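You operate a simulated robot arm through the tools that you are given. There is no shell and no other tool.

You run a simulated robot arm. Do the job below in one go: nothing can be reset, and whatever is moved stays where it is left.

TASK
Tip the crumbs from the blue pan into the waste bin and put the pan back in its drawer.
Fine: drawer shut again; no more than 10 ml beside the bin; leave the belt standing.

Only the result counts: the job must be done as asked and must still hold three seconds after the hand-in. Knocking over, shifting, dropping, spilling or breaking anything else fails it.

THE ROBOT
A 7-joint arm with a two-finger parallel gripper, fixed in place. Base frame: the origin is at the foot of the arm, x ahead of it, y to its left, z up. Lengths are in m, angles in rad, forces in N, time in s.
With the tool pointing down near the work surface it reaches from about 0.5 to 0.68 m from the base axis. Its first joint turns from -2.304 to 2.304 rad. Payload 3.91 kg.
Tool frame: the origin (TCP) lies between the finger pads and is the grasp point; the fingertips stand 0.03 m ahead of it; z points along the fingers, y is the line along which they close. Largest opening 0.11 m; finger width 0.02, thickness 0.01; the body of the gripper, 0.048 by 0.112 m, starts 0.055 m behind the TCP.
Orientation is that of the tool frame in the base frame, as [roll, pitch, yaw] about the fixed x, y, z axes, in that order (R = Rz(yaw) Ry(pitch) Rx(roll)). With the fingers straight down and closing along the base's y, the tool's x points along the base's -x, its y along +y and its z along -z.

THE INTERFACE
- The arm moves only by the tool servo_tool. Its argument "steps" is a list of rows, each an object of numbers (a shift or turn left out is 0, a gripper value left out holds the last): "dx", "dy", "dz": the shift along the tool's x, y, z in cm; "rx", "ry", "rz": the turn, a rotation vector about the tool's x, y, z in rad. In form: [{"dx": .., "dy": .., "dz": .., "rx": .., "ry": .., "rz": ..}, ...]. A call has 1 to 20 rows; each row is the pose to reach, as a shift and turn from the pose commanded when the call began, along the tool's axes at that moment. "gripper" is the finger opening in cm, from 0 to 11, set as the call begins (left out, the last holds). Rows are played at 5 a second. More than 0.05 m and 0.15 rad between two rows, or a gripper value outside its range, and nothing of the call is played. Where a pose cannot be reached the arm comes as near as it can. A force on the tool above 40 N (or 10 N above the force at the start of the call, whichever is more), or a blocked arm, ends the call early, and 0.2 s more pass. The fingers move at their own pace (about 0.108 m/s each) and stop on an object; they squeeze with about 35 N. The grip force told is the motor's: it shows also when the fingers shut on nothing. Time passes only in rows, and 0.2 s behind the last, so rows that repeat a pose let the fingers close. The reply holds the time, the measured pose of the TCP, the force on the tool along the base axes, the opening and the grip force, in the units named above and with some noise, with the torque about the TCP (base axes, N m) and any sound that the robot's microphone picked up.
- Cameras (640 x 400 px; columns grow to the right, rows downward): "scene" is fixed at [0.2196, -0.6499, 1.2083]; the picture's right is [0.98, -0.22, 0.00], its down [-0.10, -0.45, -0.89] and it looks along [0.19, 0.87, -0.46] (base axes); focal length 328 px, centre (320, 200). "wrist" rides on the gripper at [0.072, 0.017, -0.103] in the tool frame; the picture's right is [-0.23, 0.97, 0.00], its down [-0.76, -0.18, -0.62] and it looks along [-0.61, -0.14, 0.78] (tool axes); focal length 222 px, centre (320, 200). There is no depth. A picture from a camera that has moved, and an enlarged one, comes with that camera's place and axes in the base frame and with its lens.
- snapshot(camera): a new picture of that camera. The clock stands still meanwhile.
- inspect(camera, box): a new picture of the part [left, top, right, bottom] of that camera's present view, enlarged. The clock stands still meanwhile.
- close_job(): hands the job in; it is judged then, once.

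Places have to be worked out from the pictures, the camera data and where the tool is seen. Open the gripper and draw the arm clear of the work before you hand the job in, unless the task says otherwise.

The tools are called after ">>>" as name(argument=value, ...) on one line, values as JSON. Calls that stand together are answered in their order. servo_tool: Moves the arm, as the interface text tells. Its arguments: {"type":"object","properties":{"steps":{"type":"array","items":{"type":"object","properties":{"dx":{"type":"number"},"dy":{"type":"number"},"dz":{"type":"number"},"rx":{"type":"number"},"ry":{"type":"number"},"rz":{"type":"number"}}}},"gripper":{"type":"number"}},"required":["steps"]} The other tools are called the same way: snapshot (camera) takes a picture; inspect (camera, box) takes an enlarged picture of a part of a camera's view; close_job () hands the job in.

At the start:

```text
time: 0.0
eef_pos: [0.5159, 0.457, 0.9077]
tcp_rot: [-3.141, 0.0, 3.142]
contact_force: [0.0, 0.3, -0.8]
ft_torque: [0.02, -0.01, 0.01]
gripper_width: 0.1098
finger_force: 0.2
```

scene: 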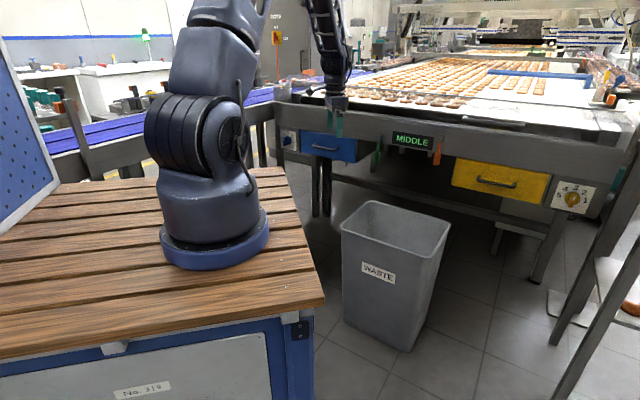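
wrist: 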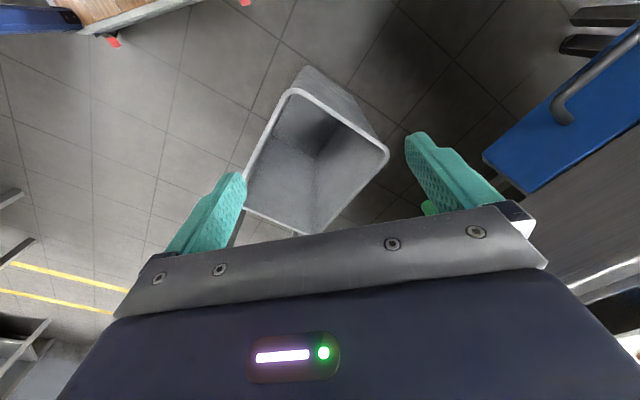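

I'll look closely at the scene first: the blue pan/drawer, the bin, the display and any controls for the belt.

>>> inspect(camera="scene", box=[260, 80, 420, 180])

>>> inspect(camera="scene", box=[420, 100, 640, 240])

>>> inspect(camera="wrist", box=[400, 0, 640, 220])

>>> inspect(camera="scene", box=[300, 170, 500, 370])

```text
4.00 times, centred on (340, 130) of scene
camera zoom: at [0.2196, -0.6499, 1.2083], right [0.98, -0.22, 0.0], down [-0.1, -0.45, -0.89], along [0.19, 0.87, -0.46], focal length 1310 px, centre (240, 480)
```

zoom: 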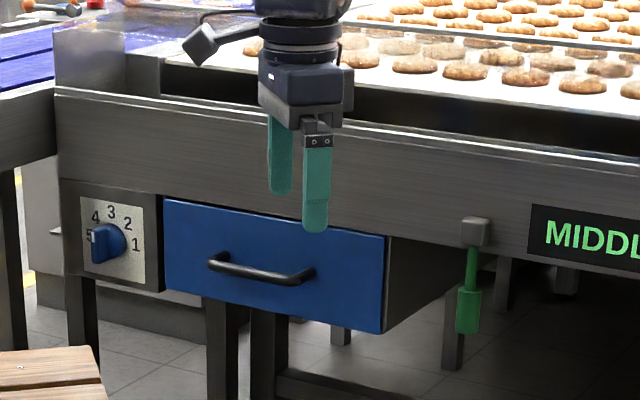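

```text
2.86 times, centred on (530, 170) of scene
camera zoom: at [0.2196, -0.6499, 1.2083], right [0.98, -0.22, 0.0], down [-0.1, -0.45, -0.89], along [0.19, 0.87, -0.46], focal length 936 px, centre (-280, 286)
```

zoom: 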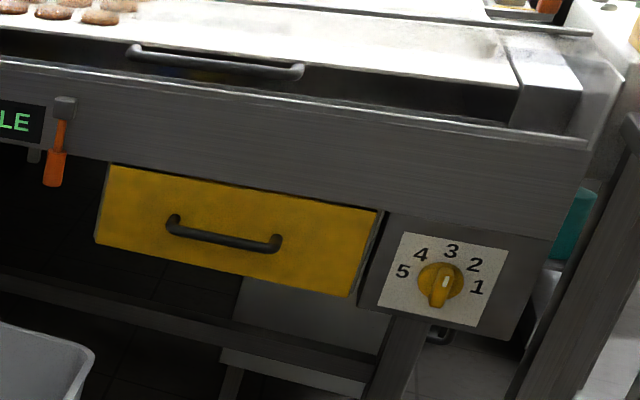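

```text
1.82 times, centred on (520, 110) of wrist
camera zoom: at [0.4437, 0.4733, 1.0118], right [0.23, 0.97, 0.0], down [0.76, -0.18, 0.62], along [0.61, -0.14, -0.78], focal length 404 px, centre (-44, 364)
```

zoom: 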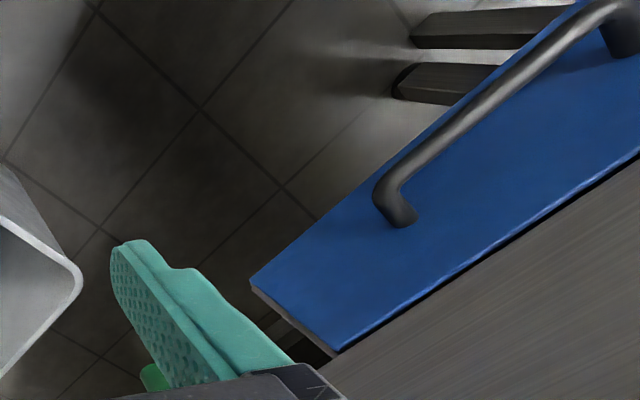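

```text
2.00 times, centred on (400, 270) of scene
camera zoom: at [0.2196, -0.6499, 1.2083], right [0.98, -0.22, 0.0], down [-0.1, -0.45, -0.89], along [0.19, 0.87, -0.46], focal length 655 px, centre (160, 60)
```

zoom: 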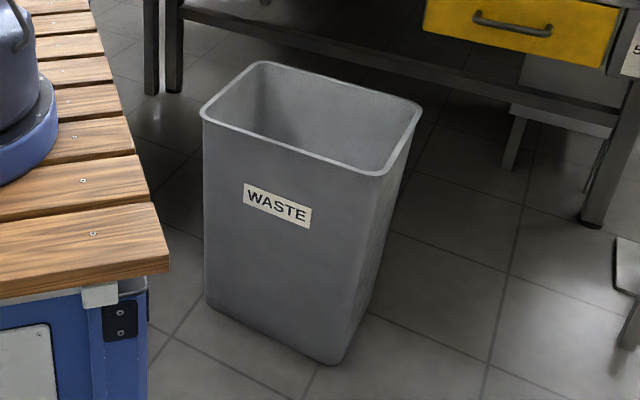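

The machine front seems turned about 45° to the base axes, with the blue drawer around (0.58, 0.82, 0.72). I zoom in on its handle, the knobs, the levers and the display to understand them before moving.

>>> inspect(camera="scene", box=[276, 124, 316, 156])

>>> inspect(camera="scene", box=[550, 175, 600, 215])

>>> inspect(camera="scene", box=[365, 120, 455, 176])

>>> inspect(camera="scene", box=[296, 124, 366, 168])

>>> inspect(camera="wrist", box=[540, 0, 640, 100])

```text
12.50 times, centred on (296, 140) of scene
camera zoom: at [0.2196, -0.6499, 1.2083], right [0.98, -0.22, 0.0], down [-0.1, -0.45, -0.89], along [0.19, 0.87, -0.46], focal length 4094 px, centre (620, 950)
```

zoom: 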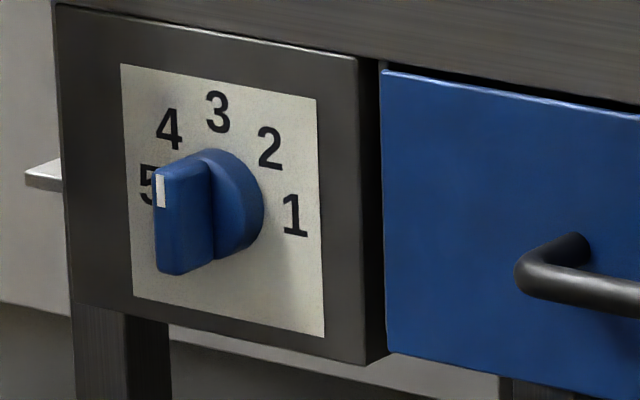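

```text
10.00 times, centred on (575, 195) of scene
camera zoom: at [0.2196, -0.6499, 1.2083], right [0.98, -0.22, 0.0], down [-0.1, -0.45, -0.89], along [0.19, 0.87, -0.46], focal length 3276 px, centre (-2230, 250)
```

zoom: 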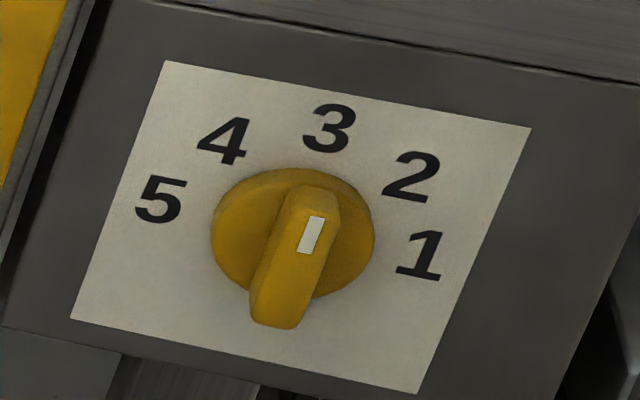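

```text
7.11 times, centred on (410, 148) of scene
camera zoom: at [0.2196, -0.6499, 1.2083], right [0.98, -0.22, 0.0], down [-0.1, -0.45, -0.89], along [0.19, 0.87, -0.46], focal length 2329 px, centre (-320, 570)
```

zoom: 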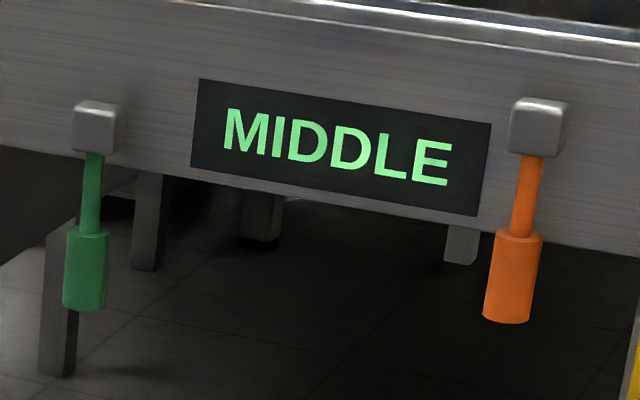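

```text
9.09 times, centred on (331, 146) of scene
camera zoom: at [0.2196, -0.6499, 1.2083], right [0.98, -0.22, 0.0], down [-0.1, -0.45, -0.89], along [0.19, 0.87, -0.46], focal length 2978 px, centre (220, 691)
```

zoom: 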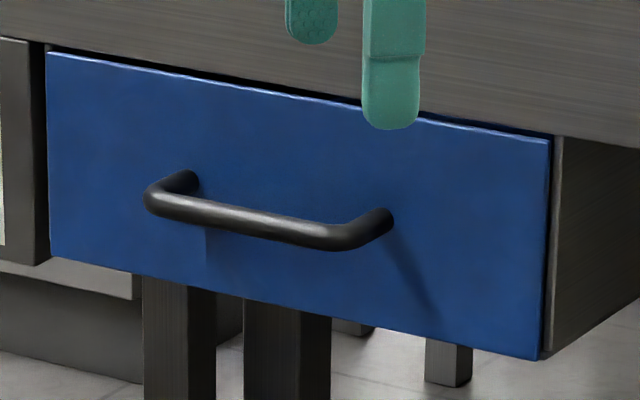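

```text
4.00 times, centred on (590, 50) of wrist
camera zoom: at [0.4437, 0.4733, 1.0118], right [0.23, 0.97, 0.0], down [0.76, -0.18, 0.62], along [0.61, -0.14, -0.78], focal length 888 px, centre (-760, 800)
```

zoom: 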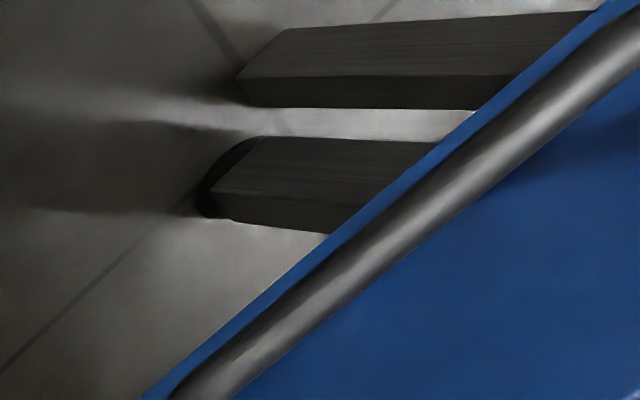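

Pictures agree on a face at 45° (outward drawer direction about (-0.71,-0.71)), with the handle bar, about 12 cm long, near (0.55, 0.78, 0.73). I first turn the tool 45° and move in front of the blue drawer, well short of the face, to get a better look.

>>> servo_tool(steps=[{"dx": 0.6, "dy": 1.6, "dz": 0, "rz": 0.1}, {"dx": 1.2, "dy": 3.2, "dz": 0, "rz": 0.2}, {"dx": 1.8, "dy": 4.8, "dz": 0, "rz": 0.3}, {"dx": 2.4, "dy": 6.4, "dz": 0, "rz": 0.4}, {"dx": 3.0, "dy": 8.0, "dz": 0, "rz": 0.5}, {"dx": 3.6, "dy": 9.6, "dz": 0, "rz": 0.6}, {"dx": 4.2, "dy": 11.2, "dz": 0, "rz": 0.7}, {"dx": 4.8, "dy": 12.8, "dz": 0, "rz": 0.785}], gripper=6)

```text
time: 1.8
eef_pos: [0.4701, 0.5855, 0.9085]
tcp_rot: [-3.141, -0.001, 2.353]
contact_force: [-0.4, 0.6, 0.4]
ft_torque: [0.0, 0.02, -0.04]
gripper_width: 0.0599
finger_force: 0.0
```

Pose reached as commanded. Now I tilt the tool toward the face and shift level with the handle, still about 15 cm short of it, then look.

>>> servo_tool(steps=[{"dx": 1, "dy": 0, "dz": 1, "rx": -0.1}, {"dx": 2, "dy": 0, "dz": 2, "rx": -0.2}, {"dx": 3, "dy": 0, "dz": 3, "rx": -0.3}, {"dx": 4, "dy": 0, "dz": 4, "rx": -0.4}, {"dx": 5, "dy": 0, "dz": 5, "rx": -0.5}, {"dx": 6, "dy": 0, "dz": 6, "rx": -0.6}, {"dx": 7, "dy": 0, "dz": 7, "rx": -0.7}, {"dx": 7.6, "dy": 0, "dz": 8, "rx": -0.8}])

>>> snapshot(camera="wrist")

>>> snapshot(camera="scene")

```text
time: 3.6
eef_pos: [0.413, 0.6377, 0.8297]
tcp_rot: [2.34, -0.001, 2.358]
contact_force: [0.0, -0.6, 0.6]
ft_torque: [-0.02, 0.01, 0.03]
gripper_width: 0.0599
finger_force: 0.0
```

```text
taken
camera wrist: at [0.3178, 0.6437, 0.9127], right [0.64, 0.32, 0.7], down [0.13, -0.94, 0.31], along [0.76, -0.1, -0.65], focal length 222 px, centre (320, 200)
```

wrist: 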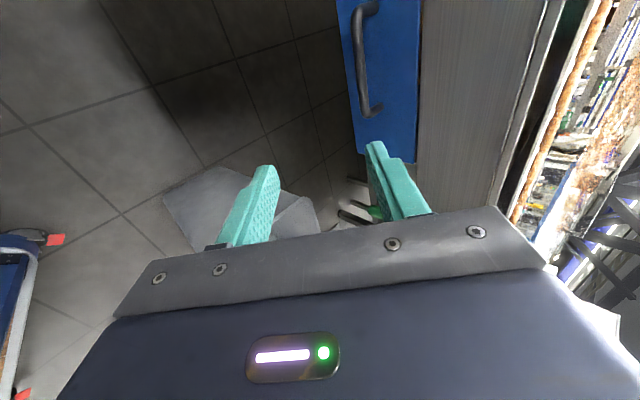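

```text
taken
```

scene: 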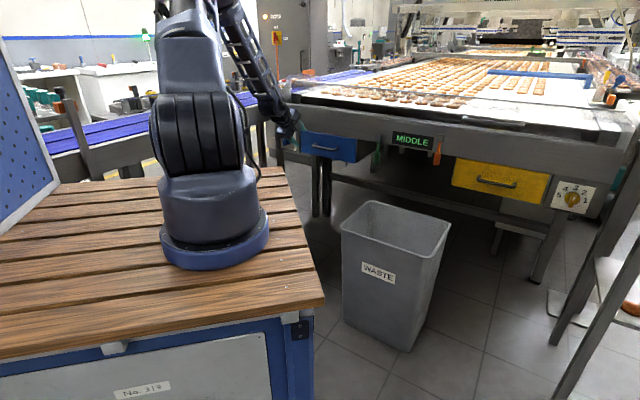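

The handle is in view of the wrist camera now. I enlarge it to triangulate its bar ends accurately.

>>> inspect(camera="wrist", box=[310, 0, 470, 160])

>>> inspect(camera="scene", box=[276, 110, 366, 176])

```text
2.50 times, centred on (390, 80) of wrist
camera zoom: at [0.3178, 0.6437, 0.9127], right [0.64, 0.32, 0.7], down [0.13, -0.94, 0.31], along [0.76, -0.1, -0.65], focal length 555 px, centre (145, 500)
```

zoom: 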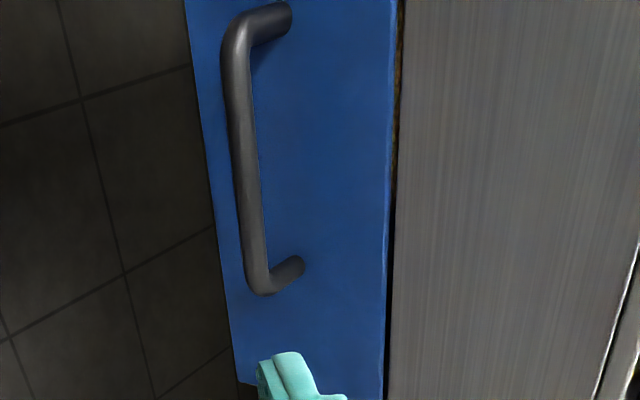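

```text
6.06 times, centred on (321, 143) of scene
camera zoom: at [0.2196, -0.6499, 1.2083], right [0.98, -0.22, 0.0], down [-0.1, -0.45, -0.89], along [0.19, 0.87, -0.46], focal length 1985 px, centre (314, 546)
```

zoom: 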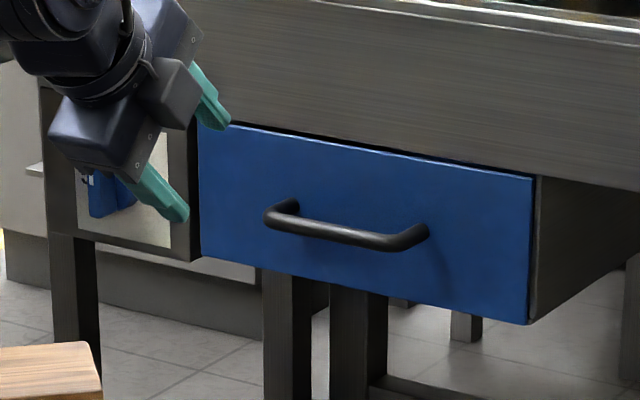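

Handle bar now triangulates to about D=0.95 m along the face normal, sideways -0.17, z≈0.713 (x≈0.553, y≈0.793). I move to about 9 cm before it along the tool axis and check that the arm follows.

>>> servo_tool(steps=[{"dx": 0.2, "dy": 0.7, "dz": 1.7}, {"dx": 0.4, "dy": 1.4, "dz": 3.4}, {"dx": 0.6, "dy": 2.1, "dz": 5.1}, {"dx": 0.8, "dy": 2.8, "dz": 6.8}, {"dx": 0.9, "dy": 3.5, "dz": 8.5}, {"dx": 1.0, "dy": 4.2, "dz": 10.2}, {"dx": 1.1, "dy": 4.9, "dz": 11.9}, {"dx": 1.1, "dy": 5.6, "dz": 13.6}, {"dx": 1.1, "dy": 5.6, "dz": 13.6}], gripper=3.2)

>>> snapshot(camera="wrist")

>>> inspect(camera="scene", box=[276, 90, 376, 170])

```text
time: 5.6
eef_pos: [0.5035, 0.7429, 0.773]
tcp_rot: [2.341, -0.002, 2.357]
contact_force: [1.0, -0.3, 0.1]
ft_torque: [0.03, 0.0, -0.01]
gripper_width: 0.032
finger_force: 0.0
```

```text
taken
camera wrist: at [0.4079, 0.7495, 0.856], right [0.64, 0.32, 0.7], down [0.14, -0.94, 0.31], along [0.76, -0.1, -0.65], focal length 222 px, centre (320, 200)
```

wrist: 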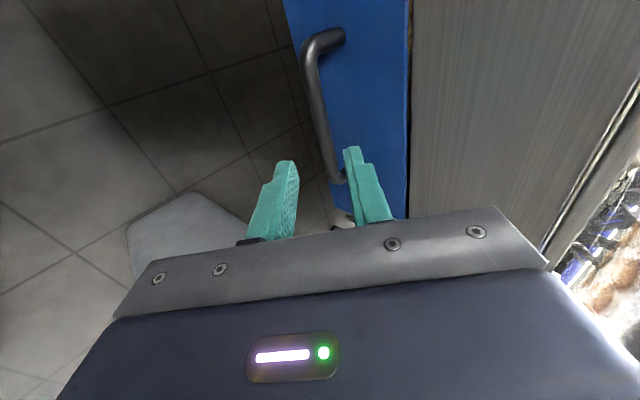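

```text
5.00 times, centred on (326, 130) of scene
camera zoom: at [0.2196, -0.6499, 1.2083], right [0.98, -0.22, 0.0], down [-0.1, -0.45, -0.89], along [0.19, 0.87, -0.46], focal length 1638 px, centre (290, 550)
```

zoom: 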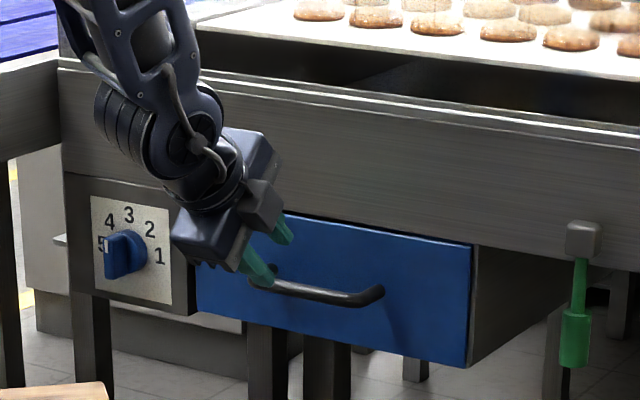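

Arm tracks well: TCP D=0.881, z=0.773; the bar sits about 9 cm ahead on the tool axis, offset some 5 mm upward. I close in, stopping about 1 cm short so the bar lies between TCP and fingertips.

>>> servo_tool(steps=[{"dy": 0.2, "dz": 1.5}, {"dy": 0.4, "dz": 3.0}, {"dy": 0.5, "dz": 4.5}, {"dy": 0.5, "dz": 6.0}, {"dy": 0.5, "dz": 7.2}, {"dy": 0.5, "dz": 7.2}])

>>> snapshot(camera="wrist")

>>> inspect(camera="scene", box=[286, 110, 366, 170])

```text
time: 7.0
eef_pos: [0.543, 0.7814, 0.7287]
tcp_rot: [2.343, 0.0, 2.355]
contact_force: [0.0, -0.2, -0.7]
ft_torque: [0.0, 0.02, 0.05]
gripper_width: 0.0321
finger_force: 0.1
```

```text
taken
camera wrist: at [0.4475, 0.7874, 0.8115], right [0.64, 0.32, 0.7], down [0.14, -0.94, 0.31], along [0.76, -0.1, -0.65], focal length 222 px, centre (320, 200)
```

wrist: 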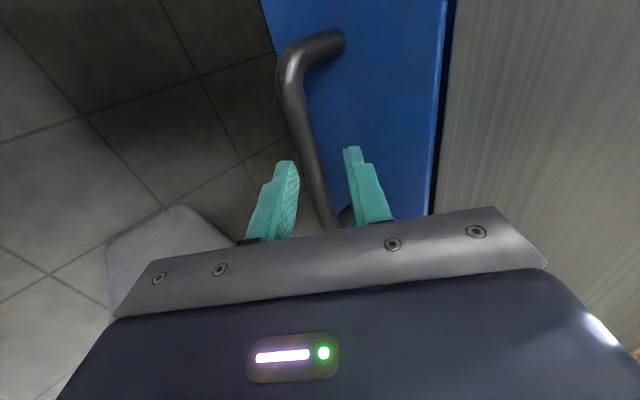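

```text
6.67 times, centred on (326, 140) of scene
camera zoom: at [0.2196, -0.6499, 1.2083], right [0.98, -0.22, 0.0], down [-0.1, -0.45, -0.89], along [0.19, 0.87, -0.46], focal length 2184 px, centre (280, 600)
```

zoom: 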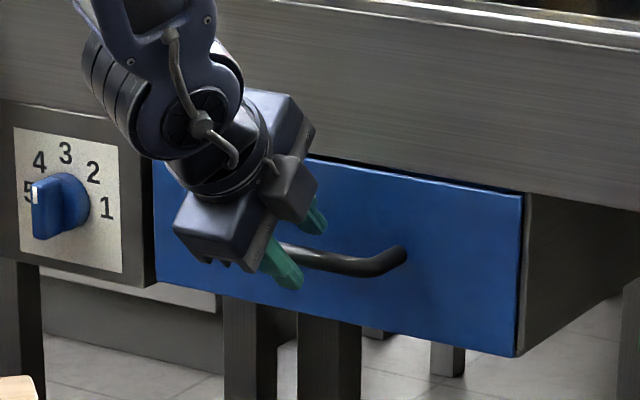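

The bar lies between the fingers, about 2 cm ahead of the TCP by my numbers. I go 1 cm further and close on it.

>>> servo_tool(steps=[{"dz": 0.5}, {"dz": 1.0}, {"dz": 1.0}])

>>> servo_tool(steps=[{"dz": 0}, {"dz": 0}, {"dz": 0}, {"dz": 0}], gripper=0)

>>> snapshot(camera="wrist")

```text
time: 7.8
eef_pos: [0.5467, 0.7868, 0.7211]
tcp_rot: [2.342, 0.001, 2.357]
contact_force: [-0.2, 0.0, 0.2]
ft_torque: [-0.04, -0.04, 0.04]
gripper_width: 0.032
finger_force: 0.0
```

```text
time: 9.0
eef_pos: [0.5452, 0.7851, 0.7184]
tcp_rot: [2.345, 0.002, 2.357]
contact_force: [-1.7, -3.2, 0.7]
ft_torque: [-0.27, -0.22, 0.14]
gripper_width: 0.0137
finger_force: 45.1
stopped in row 4: the force on the tool passed its limit at 41 N (the readings are from after the stop); the commanded pose is now the measured one
```

```text
taken
camera wrist: at [0.4506, 0.7914, 0.8024], right [0.64, 0.32, 0.7], down [0.14, -0.94, 0.31], along [0.75, -0.1, -0.65], focal length 222 px, centre (320, 200)
```

wrist: 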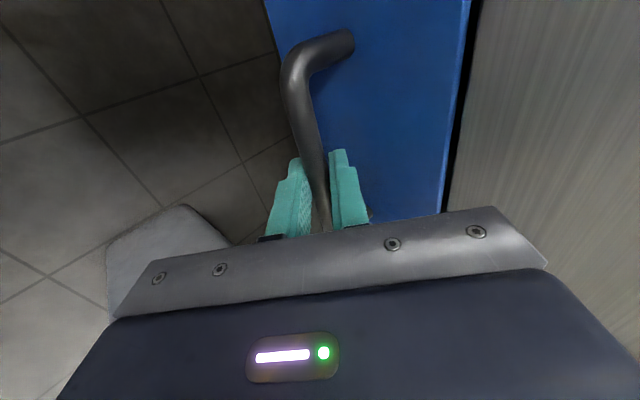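

The bar is gripped (1.37 cm, 45 N). I pull a few centimetres straight out along the face normal to see whether the drawer moves.

>>> servo_tool(steps=[{"dy": -0.35, "dz": -0.36}, {"dy": -0.7, "dz": -0.72}, {"dy": -1.4, "dz": -1.43}, {"dy": -2.1, "dz": -2.15}, {"dy": -2.8, "dz": -2.86}])

>>> snapshot(camera="scene")

```text
time: 10.2
eef_pos: [0.518, 0.7576, 0.718]
tcp_rot: [2.345, -0.002, 2.355]
contact_force: [8.3, -5.8, -6.2]
ft_torque: [-0.33, -0.28, 0.24]
gripper_width: 0.0137
finger_force: 45.2
```

```text
taken
```

scene: 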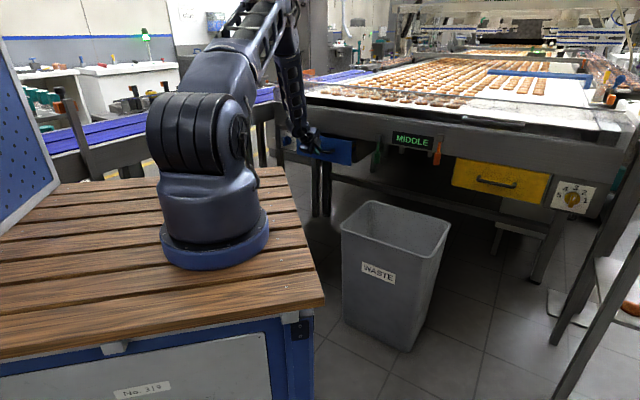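

The drawer slides out. I keep pulling another 8 cm and then look inside.

>>> servo_tool(steps=[{"dy": -0.7, "dz": -0.72}, {"dy": -1.4, "dz": -1.43}, {"dy": -2.1, "dz": -2.15}, {"dy": -2.8, "dz": -2.86}, {"dy": -3.5, "dz": -3.58}, {"dy": -4.2, "dz": -4.29}, {"dy": -4.9, "dz": -5.0}, {"dy": -5.6, "dz": -5.72}])

>>> inspect(camera="scene", box=[266, 90, 386, 180])

>>> snapshot(camera="wrist")

```text
time: 12.0
eef_pos: [0.4608, 0.7008, 0.7193]
tcp_rot: [2.344, 0.001, 2.358]
contact_force: [2.8, -2.5, -0.9]
ft_torque: [-0.03, 0.01, 0.68]
gripper_width: 0.0137
finger_force: 44.9
```

```text
4.44 times, centred on (326, 135) of scene
camera zoom: at [0.2196, -0.6499, 1.2083], right [0.98, -0.22, 0.0], down [-0.1, -0.45, -0.89], along [0.19, 0.87, -0.46], focal length 1456 px, centre (293, 489)
```

zoom: 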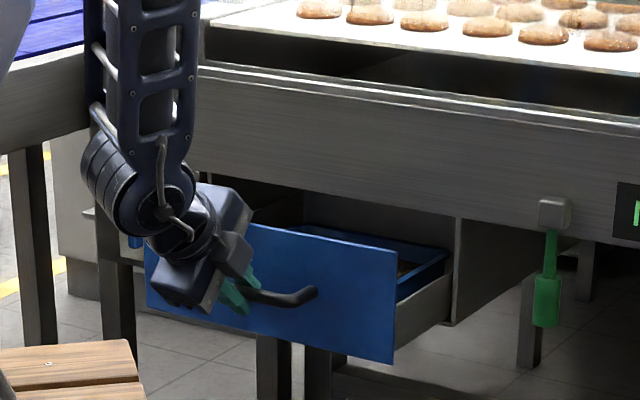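

```text
taken
camera wrist: at [0.3654, 0.7063, 0.8024], right [0.64, 0.32, 0.7], down [0.14, -0.94, 0.31], along [0.76, -0.1, -0.65], focal length 222 px, centre (320, 200)
```

wrist: 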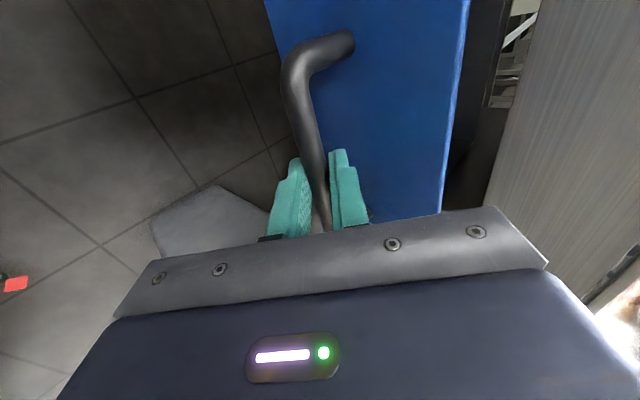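

A blue pan is visible inside the drawer. I keep pulling it further open.

>>> servo_tool(steps=[{"dy": -0.7, "dz": -0.72}, {"dy": -1.4, "dz": -1.43}, {"dy": -2.1, "dz": -2.15}, {"dy": -2.8, "dz": -2.86}, {"dy": -3.5, "dz": -3.58}, {"dy": -4.2, "dz": -4.29}, {"dy": -4.9, "dz": -5.0}, {"dy": -5.6, "dz": -5.72}, {"dy": -6.3, "dz": -6.44}, {"dy": -7.0, "dz": -7.15}])

>>> inspect(camera="scene", box=[256, 90, 396, 190])

>>> snapshot(camera="wrist")

```text
time: 14.2
eef_pos: [0.3904, 0.6276, 0.7185]
tcp_rot: [2.346, 0.001, 2.355]
contact_force: [5.5, -5.9, 15.0]
ft_torque: [-0.21, -0.39, 0.24]
gripper_width: 0.0137
finger_force: 44.7
```

```text
4.00 times, centred on (326, 140) of scene
camera zoom: at [0.2196, -0.6499, 1.2083], right [0.98, -0.22, 0.0], down [-0.1, -0.45, -0.89], along [0.19, 0.87, -0.46], focal length 1310 px, centre (296, 440)
```

zoom: 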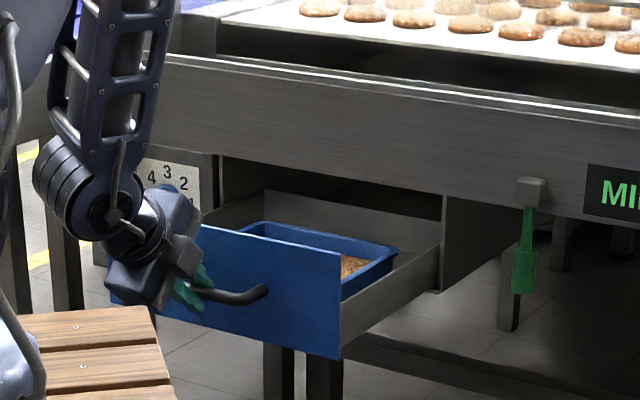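

```text
taken
camera wrist: at [0.2944, 0.6354, 0.8025], right [0.64, 0.32, 0.7], down [0.14, -0.94, 0.31], along [0.75, -0.1, -0.65], focal length 222 px, centre (320, 200)
```

wrist: 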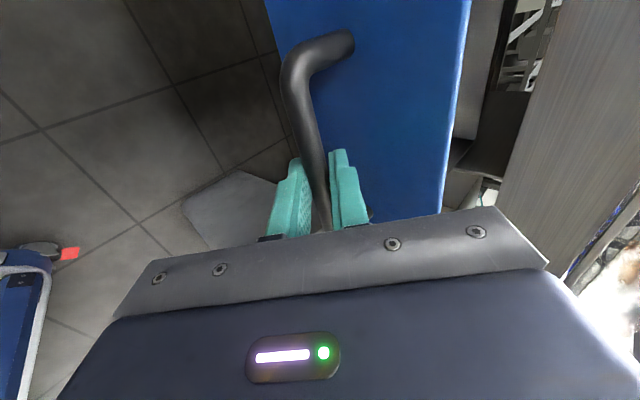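

The drawer is out about 22 cm, and the pan with crumbs stands inside, clear of the fascia. I release the handle and back off along the tool axis to look in from above.

>>> servo_tool(steps=[{"dz": 0}, {"dz": 0}], gripper=3.2)

>>> servo_tool(steps=[{"dz": -1.0}, {"dz": -2.5}, {"dz": -4.0}, {"dz": -6.0}, {"dz": -8.0}, {"dy": 1.5, "dz": -9.5}, {"dy": 3.0, "dz": -11.0}, {"dy": 5.0, "dz": -13.0}])

>>> snapshot(camera="wrist")

>>> inspect(camera="scene", box=[256, 90, 396, 190])

```text
time: 14.8
eef_pos: [0.3892, 0.6294, 0.7182]
tcp_rot: [2.346, 0.0, 2.357]
contact_force: [0.0, 1.3, -0.5]
ft_torque: [0.02, -0.01, 0.0]
gripper_width: 0.0322
finger_force: 0.0
```

```text
time: 16.6
eef_pos: [0.3506, 0.5865, 0.8437]
tcp_rot: [2.346, 0.0, 2.355]
contact_force: [0.3, 0.0, -1.0]
ft_torque: [-0.02, 0.02, 0.0]
gripper_width: 0.0321
finger_force: 0.0
```

```text
taken
camera wrist: at [0.2547, 0.5919, 0.9273], right [0.64, 0.32, 0.7], down [0.14, -0.94, 0.31], along [0.75, -0.1, -0.65], focal length 222 px, centre (320, 200)
```

wrist: 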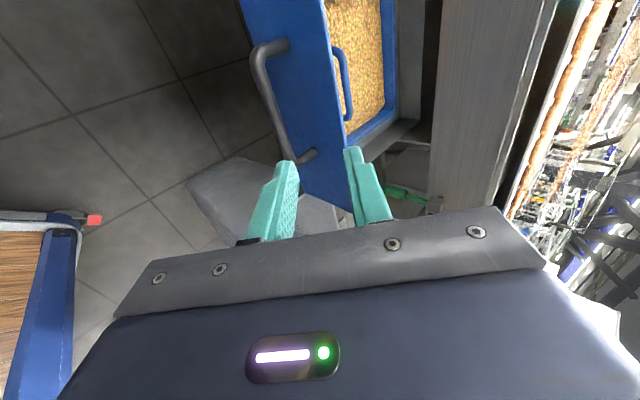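

```text
4.00 times, centred on (326, 140) of scene
camera zoom: at [0.2196, -0.6499, 1.2083], right [0.98, -0.22, 0.0], down [-0.1, -0.45, -0.89], along [0.19, 0.87, -0.46], focal length 1310 px, centre (296, 440)
```

zoom: 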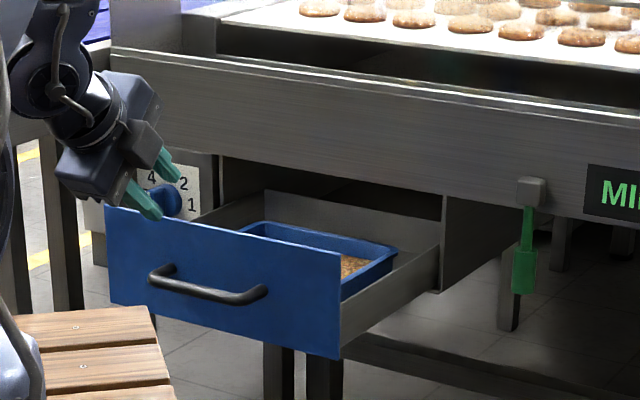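

The pan is full of crumbs and has its own blue handle loop on its front wall. I shift left and up to see the whole pan and its handle.

>>> servo_tool(steps=[{"dx": 2, "dy": 0.7, "dz": -0.7}, {"dx": 4, "dy": 1.4, "dz": -1.4}, {"dx": 6, "dy": 2.1, "dz": -2.1}, {"dx": 8, "dy": 2.8, "dz": -2.8}, {"dx": 10, "dy": 3.5, "dz": -3.5}, {"dx": 12, "dy": 4.2, "dz": -4.2}])

>>> snapshot(camera="wrist")

>>> inspect(camera="wrist", box=[260, 20, 460, 170])

>>> snapshot(camera="scene")

```text
time: 18.0
eef_pos: [0.2621, 0.6727, 0.9062]
tcp_rot: [2.346, -0.001, 2.356]
contact_force: [-0.2, -0.2, 0.3]
ft_torque: [-0.04, 0.01, 0.07]
gripper_width: 0.0319
finger_force: 0.0
```

```text
taken
camera wrist: at [0.1669, 0.6785, 0.9898], right [0.64, 0.32, 0.7], down [0.14, -0.94, 0.31], along [0.75, -0.1, -0.65], focal length 222 px, centre (320, 200)
```

wrist: 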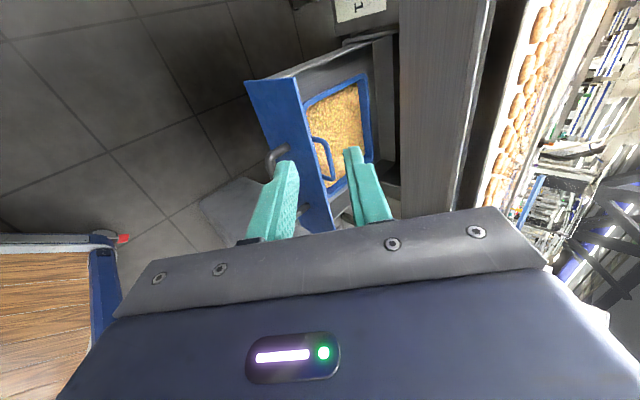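

```text
2.67 times, centred on (360, 95) of wrist
camera zoom: at [0.1669, 0.6785, 0.9898], right [0.64, 0.32, 0.7], down [0.14, -0.94, 0.31], along [0.75, -0.1, -0.65], focal length 592 px, centre (213, 480)
```

zoom: 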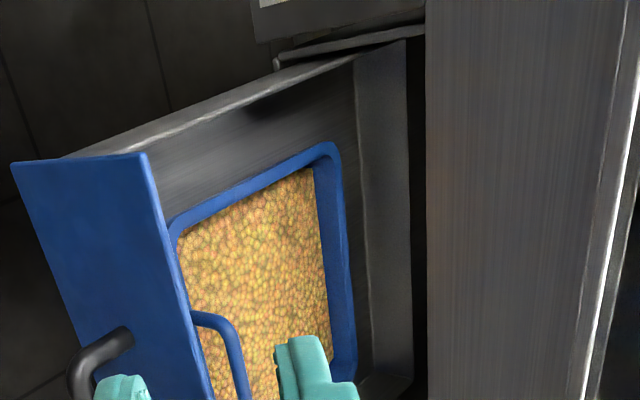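

```text
taken
```

scene: 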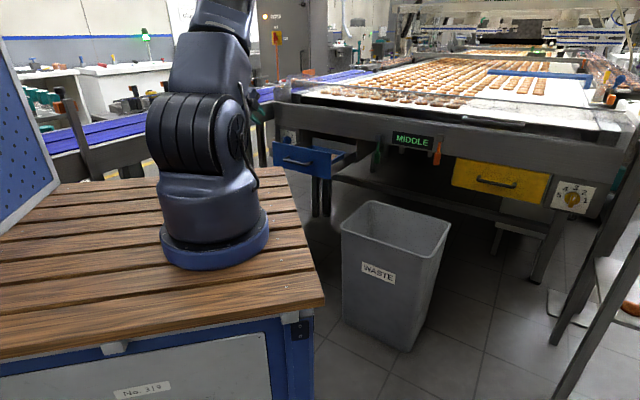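

The pan handle is partly hidden by the fingers. I go above the pan with the tool pointing straight down and look from there.

>>> servo_tool(steps=[{"dx": -1.6, "dy": 1.64, "dz": 0.8, "rx": 0.08}, {"dx": -3.2, "dy": 3.28, "dz": 1.6, "rx": 0.16}, {"dx": -4.8, "dy": 4.9, "dz": 2.4, "rx": 0.24}, {"dx": -6.4, "dy": 6.56, "dz": 3.5, "rx": 0.32}, {"dx": -8, "dy": 8.2, "dz": 4.6, "rx": 0.4}, {"dx": -9.6, "dy": 9.84, "dz": 5.7, "rx": 0.48}, {"dx": -11.2, "dy": 11.5, "dz": 6.9, "rx": 0.56}, {"dx": -12.8, "dy": 13.1, "dz": 8.0, "rx": 0.64}, {"dx": -14.4, "dy": 14.8, "dz": 9.2, "rx": 0.72}, {"dx": -16, "dy": 16.4, "dz": 10.0, "rx": 0.795}], gripper=6)

>>> snapshot(camera="wrist")

>>> snapshot(camera="scene")

```text
time: 20.2
eef_pos: [0.5075, 0.6933, 0.9537]
tcp_rot: [-3.141, -0.001, 2.357]
contact_force: [-0.7, -0.5, 0.6]
ft_torque: [-0.01, -0.02, -0.04]
gripper_width: 0.06
finger_force: 0.0
```

```text
taken
camera wrist: at [0.468, 0.7555, 1.0565], right [0.85, 0.53, 0.0], down [0.41, -0.66, 0.62], along [0.33, -0.53, -0.78], focal length 222 px, centre (320, 200)
```

wrist: 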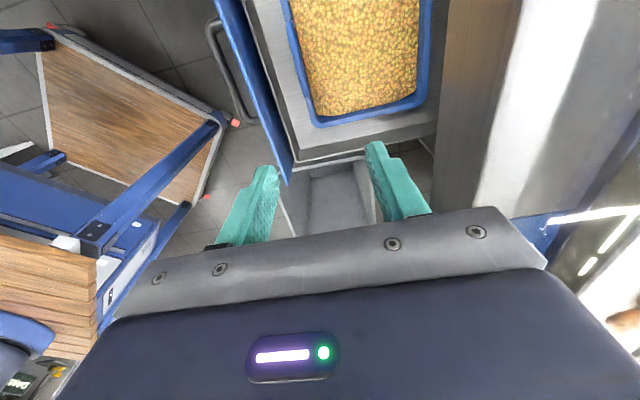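

```text
taken
```

scene: 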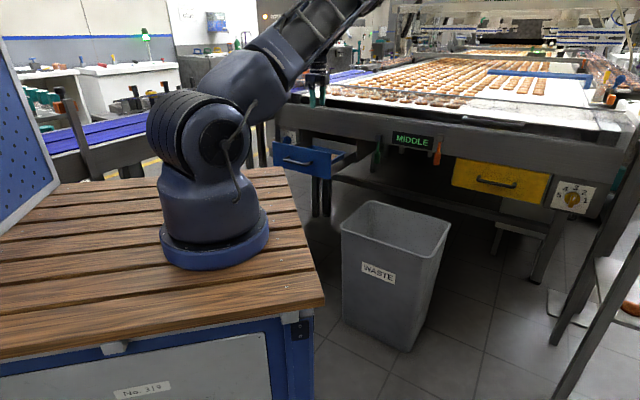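

The pan extends further left; I shift 9 cm that way (still high above) to see its full extent and handle.

>>> servo_tool(steps=[{"dx": 2.2}, {"dx": 4.4}, {"dx": 6.6}, {"dx": 9}])

>>> snapshot(camera="wrist")

>>> inspect(camera="wrist", box=[200, 0, 456, 160])

```text
time: 21.2
eef_pos: [0.4441, 0.7555, 0.9538]
tcp_rot: [3.141, -0.001, 2.356]
contact_force: [-0.1, -0.4, 0.0]
ft_torque: [-0.01, 0.04, -0.03]
gripper_width: 0.0598
finger_force: 0.0
```

```text
taken
camera wrist: at [0.4048, 0.8179, 1.0568], right [0.85, 0.53, 0.0], down [0.41, -0.66, 0.62], along [0.33, -0.53, -0.78], focal length 222 px, centre (320, 200)
```

wrist: 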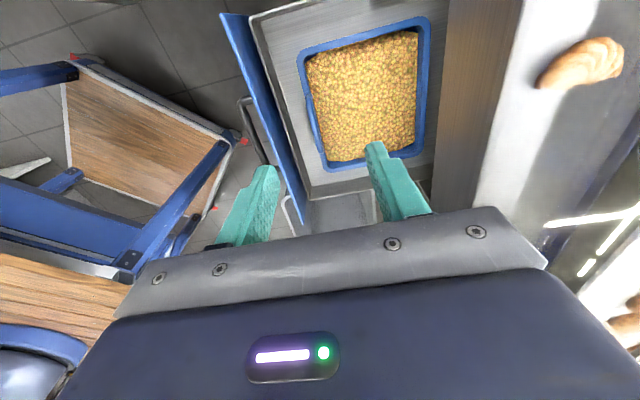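

```text
2.50 times, centred on (328, 80) of wrist
camera zoom: at [0.4048, 0.8179, 1.0568], right [0.85, 0.53, 0.0], down [0.41, -0.66, 0.62], along [0.33, -0.53, -0.78], focal length 555 px, centre (300, 500)
```

zoom: 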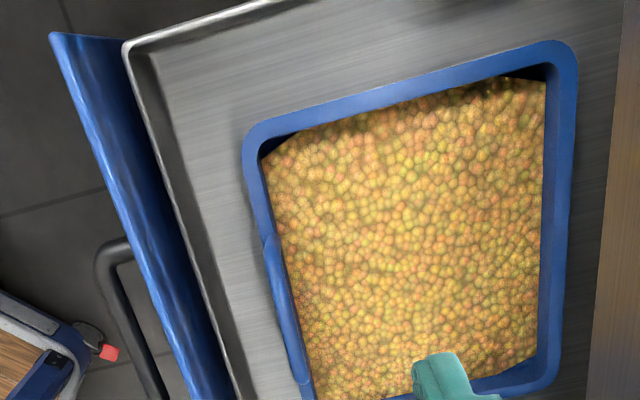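

From two views the pan spans about 20 × 17 cm (sideways -0.27…-0.07, D 0.83…1.0), rim z≈0.70, with an upright handle arch on its front wall at D≈0.83, z≈0.73. Its back edge is still just beneath the fascia (D≈0.985), so I must open the drawer some centimetres more before lifting; I go back to the drawer handle.

>>> servo_tool(steps=[{"dx": -0.6, "dy": -2.3, "rx": -0.1}, {"dx": -1.2, "dy": -4.6, "rx": -0.2}, {"dx": -1.8, "dy": -6.9, "rx": -0.3}, {"dx": -2.4, "dy": -9.2, "rx": -0.4}, {"dx": -3.0, "dy": -11.5, "rx": -0.5}, {"dx": -3.6, "dy": -13.8, "dz": 2, "rx": -0.6}, {"dx": -4.2, "dy": -16.1, "dz": 4, "rx": -0.7}, {"dx": -5.0, "dy": -18.5, "dz": 6, "rx": -0.796}, {"dx": -5.0, "dy": -18.5, "dz": 9, "rx": -0.796}, {"dx": -5.0, "dy": -18.5, "dz": 12, "rx": -0.796}, {"dx": -5.0, "dy": -18.5, "dz": 15, "rx": -0.796}, {"dx": -5.0, "dy": -18.5, "dz": 18, "rx": -0.796}], gripper=3.2)

>>> snapshot(camera="wrist")

```text
time: 23.8
eef_pos: [0.3499, 0.5893, 0.7704]
tcp_rot: [2.345, 0.0, 2.357]
contact_force: [0.1, 0.4, -0.1]
ft_torque: [-0.04, 0.0, -0.05]
gripper_width: 0.0321
finger_force: 0.1
```

```text
taken
camera wrist: at [0.2551, 0.595, 0.8539], right [0.64, 0.32, 0.7], down [0.14, -0.94, 0.31], along [0.75, -0.1, -0.65], focal length 222 px, centre (320, 200)
```

wrist: 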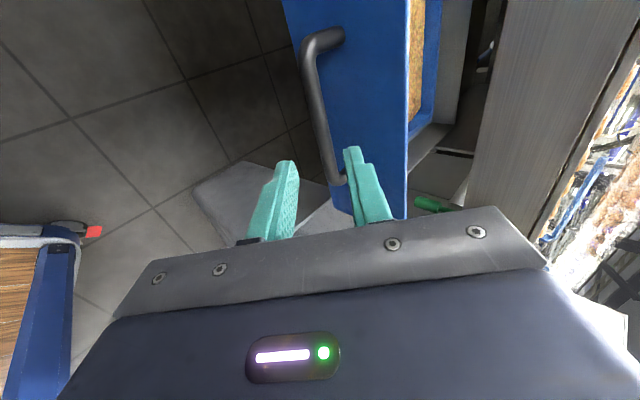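

The view matches the earlier pre-grasp. I advance onto the bar and close.

>>> servo_tool(steps=[{"dy": 0.1, "dz": 1.6}, {"dy": 0.2, "dz": 3.2}, {"dy": 0.3, "dz": 4.8}, {"dy": 0.3, "dz": 6.4}, {"dy": 0.3, "dz": 7.7}, {"dy": 0.3, "dz": 7.7}])

>>> servo_tool(steps=[{"dz": 0}, {"dz": 0}, {"dz": 0}], gripper=0)

```text
time: 25.2
eef_pos: [0.3913, 0.6312, 0.7194]
tcp_rot: [2.344, -0.001, 2.356]
contact_force: [-0.9, 0.2, 0.2]
ft_torque: [0.03, 0.0, 0.04]
gripper_width: 0.0319
finger_force: 0.1
```

```text
time: 26.0
eef_pos: [0.3901, 0.6299, 0.7181]
tcp_rot: [2.346, -0.003, 2.357]
contact_force: [-0.6, -0.4, -14.9]
ft_torque: [-0.21, 0.03, 0.42]
gripper_width: 0.0135
finger_force: 45.2
```

Gripped again. I pull another 6 cm straight out, watching the force for the end stop.

>>> servo_tool(steps=[{"dy": -0.7, "dz": -0.72}, {"dy": -1.4, "dz": -1.43}, {"dy": -2.1, "dz": -2.15}, {"dy": -2.8, "dz": -2.86}, {"dy": -3.5, "dz": -3.58}, {"dy": -4.2, "dz": -4.29}])

>>> inspect(camera="scene", box=[246, 90, 386, 190])

>>> snapshot(camera="wrist")

```text
time: 27.1
eef_pos: [0.3613, 0.6012, 0.7192]
tcp_rot: [2.349, 0.0, 2.358]
contact_force: [-0.4, 0.7, -7.1]
ft_torque: [-0.4, -0.29, 0.01]
gripper_width: 0.0138
finger_force: 45.0
stopped in row 5: the force on the tool passed its limit at 41 N (the readings are from after the stop); the commanded pose is now the measured one
```

```text
4.00 times, centred on (316, 140) of scene
camera zoom: at [0.2196, -0.6499, 1.2083], right [0.98, -0.22, 0.0], down [-0.1, -0.45, -0.89], along [0.19, 0.87, -0.46], focal length 1310 px, centre (336, 440)
```

zoom: 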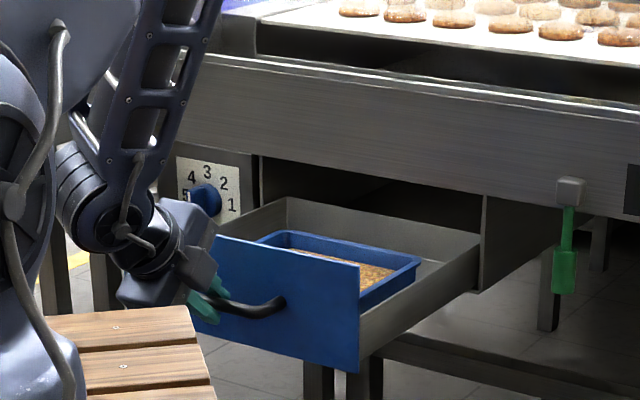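

```text
taken
camera wrist: at [0.2653, 0.6071, 0.8028], right [0.64, 0.32, 0.69], down [0.14, -0.94, 0.31], along [0.75, -0.1, -0.65], focal length 222 px, centre (320, 200)
```

wrist: 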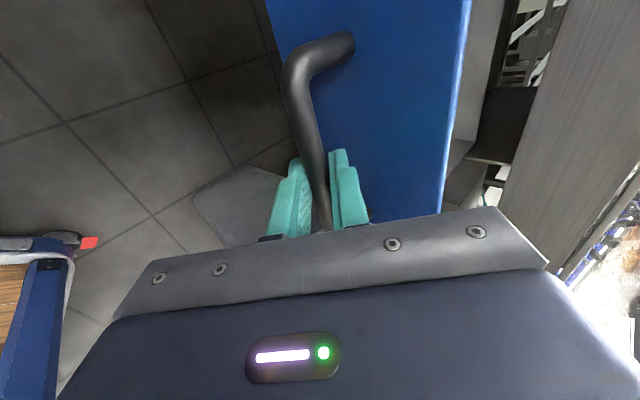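

End stop reached at about 26 cm open, so the pan's back edge should now be roughly 2.5 cm clear of the fascia. I release, back off, and go above the pan handle for a close look.

>>> servo_tool(steps=[{"dz": 0}, {"dz": 0}], gripper=3.2)

>>> servo_tool(steps=[{"dz": -1.0}, {"dz": -3.0}, {"dz": -5.0}, {"dz": -7.5}, {"dy": 2, "dz": -9.5}, {"dy": 5, "dz": -11.5, "rx": 0.1}, {"dy": 8, "dz": -12, "rx": 0.2}, {"dx": 1, "dy": 11, "dz": -12, "rx": 0.3}, {"dx": 2, "dy": 13, "dz": -11, "rx": 0.4}, {"dx": 3, "dy": 14, "dz": -9, "rx": 0.5}, {"dx": 4, "dy": 15, "dz": -7, "rx": 0.6}, {"dx": 5, "dy": 16, "dz": -5, "rx": 0.7}, {"dx": 6, "dy": 17, "dz": -4, "rx": 0.795}], gripper=5)

>>> snapshot(camera="wrist")

>>> inspect(camera="wrist", box=[200, 0, 456, 160])

>>> inspect(camera="scene", box=[246, 90, 386, 190])

```text
time: 27.6
eef_pos: [0.3612, 0.6011, 0.7193]
tcp_rot: [2.348, -0.001, 2.358]
contact_force: [0.0, -0.1, -0.6]
ft_torque: [0.0, 0.01, -0.01]
gripper_width: 0.0321
finger_force: 0.1
```

```text
time: 30.4
eef_pos: [0.38, 0.7093, 0.8699]
tcp_rot: [-3.14, -0.001, 2.359]
contact_force: [0.2, 0.0, 0.6]
ft_torque: [-0.02, -0.05, 0.01]
gripper_width: 0.0504
finger_force: 0.0
```

```text
taken
camera wrist: at [0.3406, 0.7712, 0.9727], right [0.85, 0.53, 0.0], down [0.42, -0.66, 0.62], along [0.33, -0.53, -0.78], focal length 222 px, centre (320, 200)
```

wrist: 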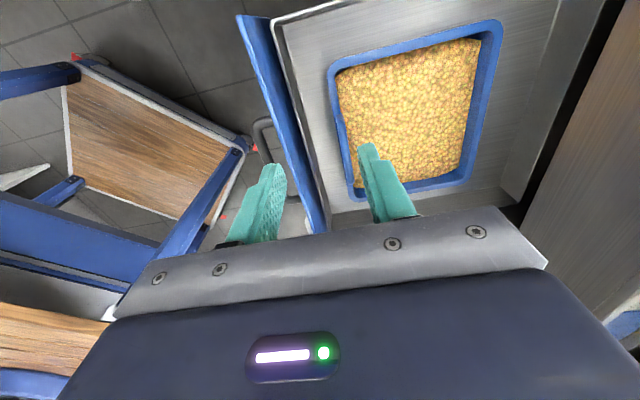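

```text
2.50 times, centred on (328, 80) of wrist
camera zoom: at [0.3406, 0.7712, 0.9727], right [0.85, 0.53, 0.0], down [0.42, -0.66, 0.62], along [0.33, -0.53, -0.78], focal length 555 px, centre (300, 500)
```

zoom: 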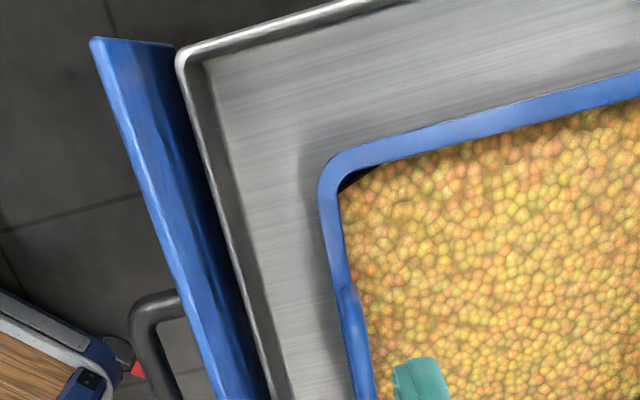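

```text
4.00 times, centred on (316, 140) of scene
camera zoom: at [0.2196, -0.6499, 1.2083], right [0.98, -0.22, 0.0], down [-0.1, -0.45, -0.89], along [0.19, 0.87, -0.46], focal length 1310 px, centre (336, 440)
```

zoom: 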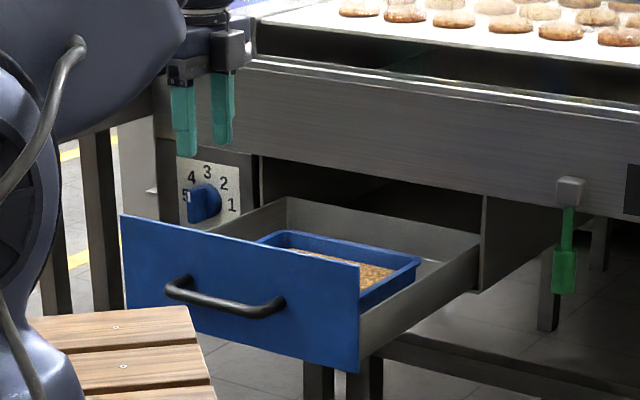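

I shift left and lower (still above the drawer walls) with the fingers wider, to see the pan handle in profile between the fingers.

>>> servo_tool(steps=[{"dx": 1.5, "dz": 1}, {"dx": 3, "dz": 2}, {"dx": 4.5, "dz": 3}, {"dx": 6, "dz": 4}, {"dx": 6, "dz": 4}], gripper=8)

>>> snapshot(camera="wrist")

>>> inspect(camera="wrist", box=[256, 110, 416, 210])

```text
time: 31.6
eef_pos: [0.3391, 0.7518, 0.8296]
tcp_rot: [-3.141, 0.001, 2.358]
contact_force: [0.4, 0.7, -0.4]
ft_torque: [-0.04, -0.03, 0.03]
gripper_width: 0.0799
finger_force: 0.1
```

```text
taken
camera wrist: at [0.2991, 0.8143, 0.9311], right [0.85, 0.53, 0.0], down [0.41, -0.66, 0.62], along [0.33, -0.53, -0.78], focal length 222 px, centre (320, 200)
```

wrist: 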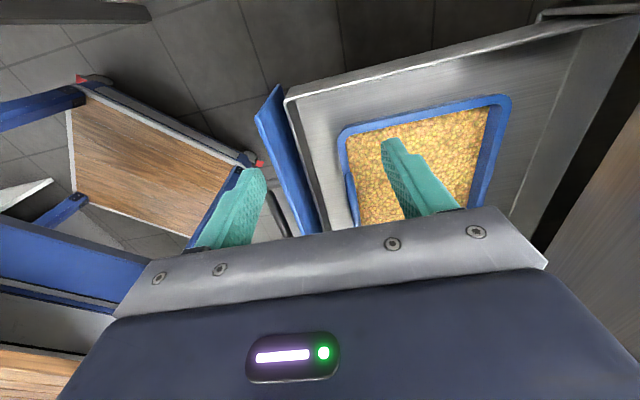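

```text
4.00 times, centred on (336, 160) of wrist
camera zoom: at [0.2991, 0.8143, 0.9311], right [0.85, 0.53, 0.0], down [0.41, -0.66, 0.62], along [0.33, -0.53, -0.78], focal length 888 px, centre (256, 360)
```

zoom: 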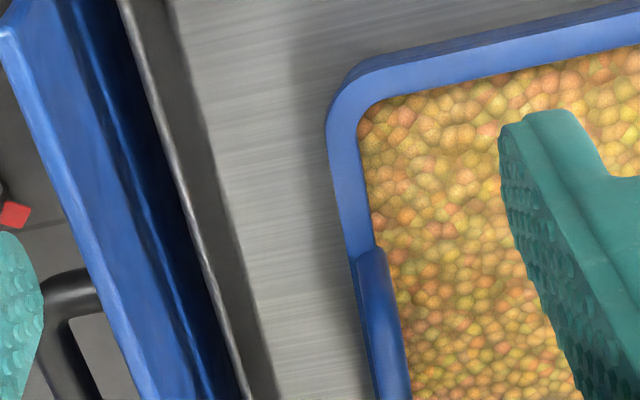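

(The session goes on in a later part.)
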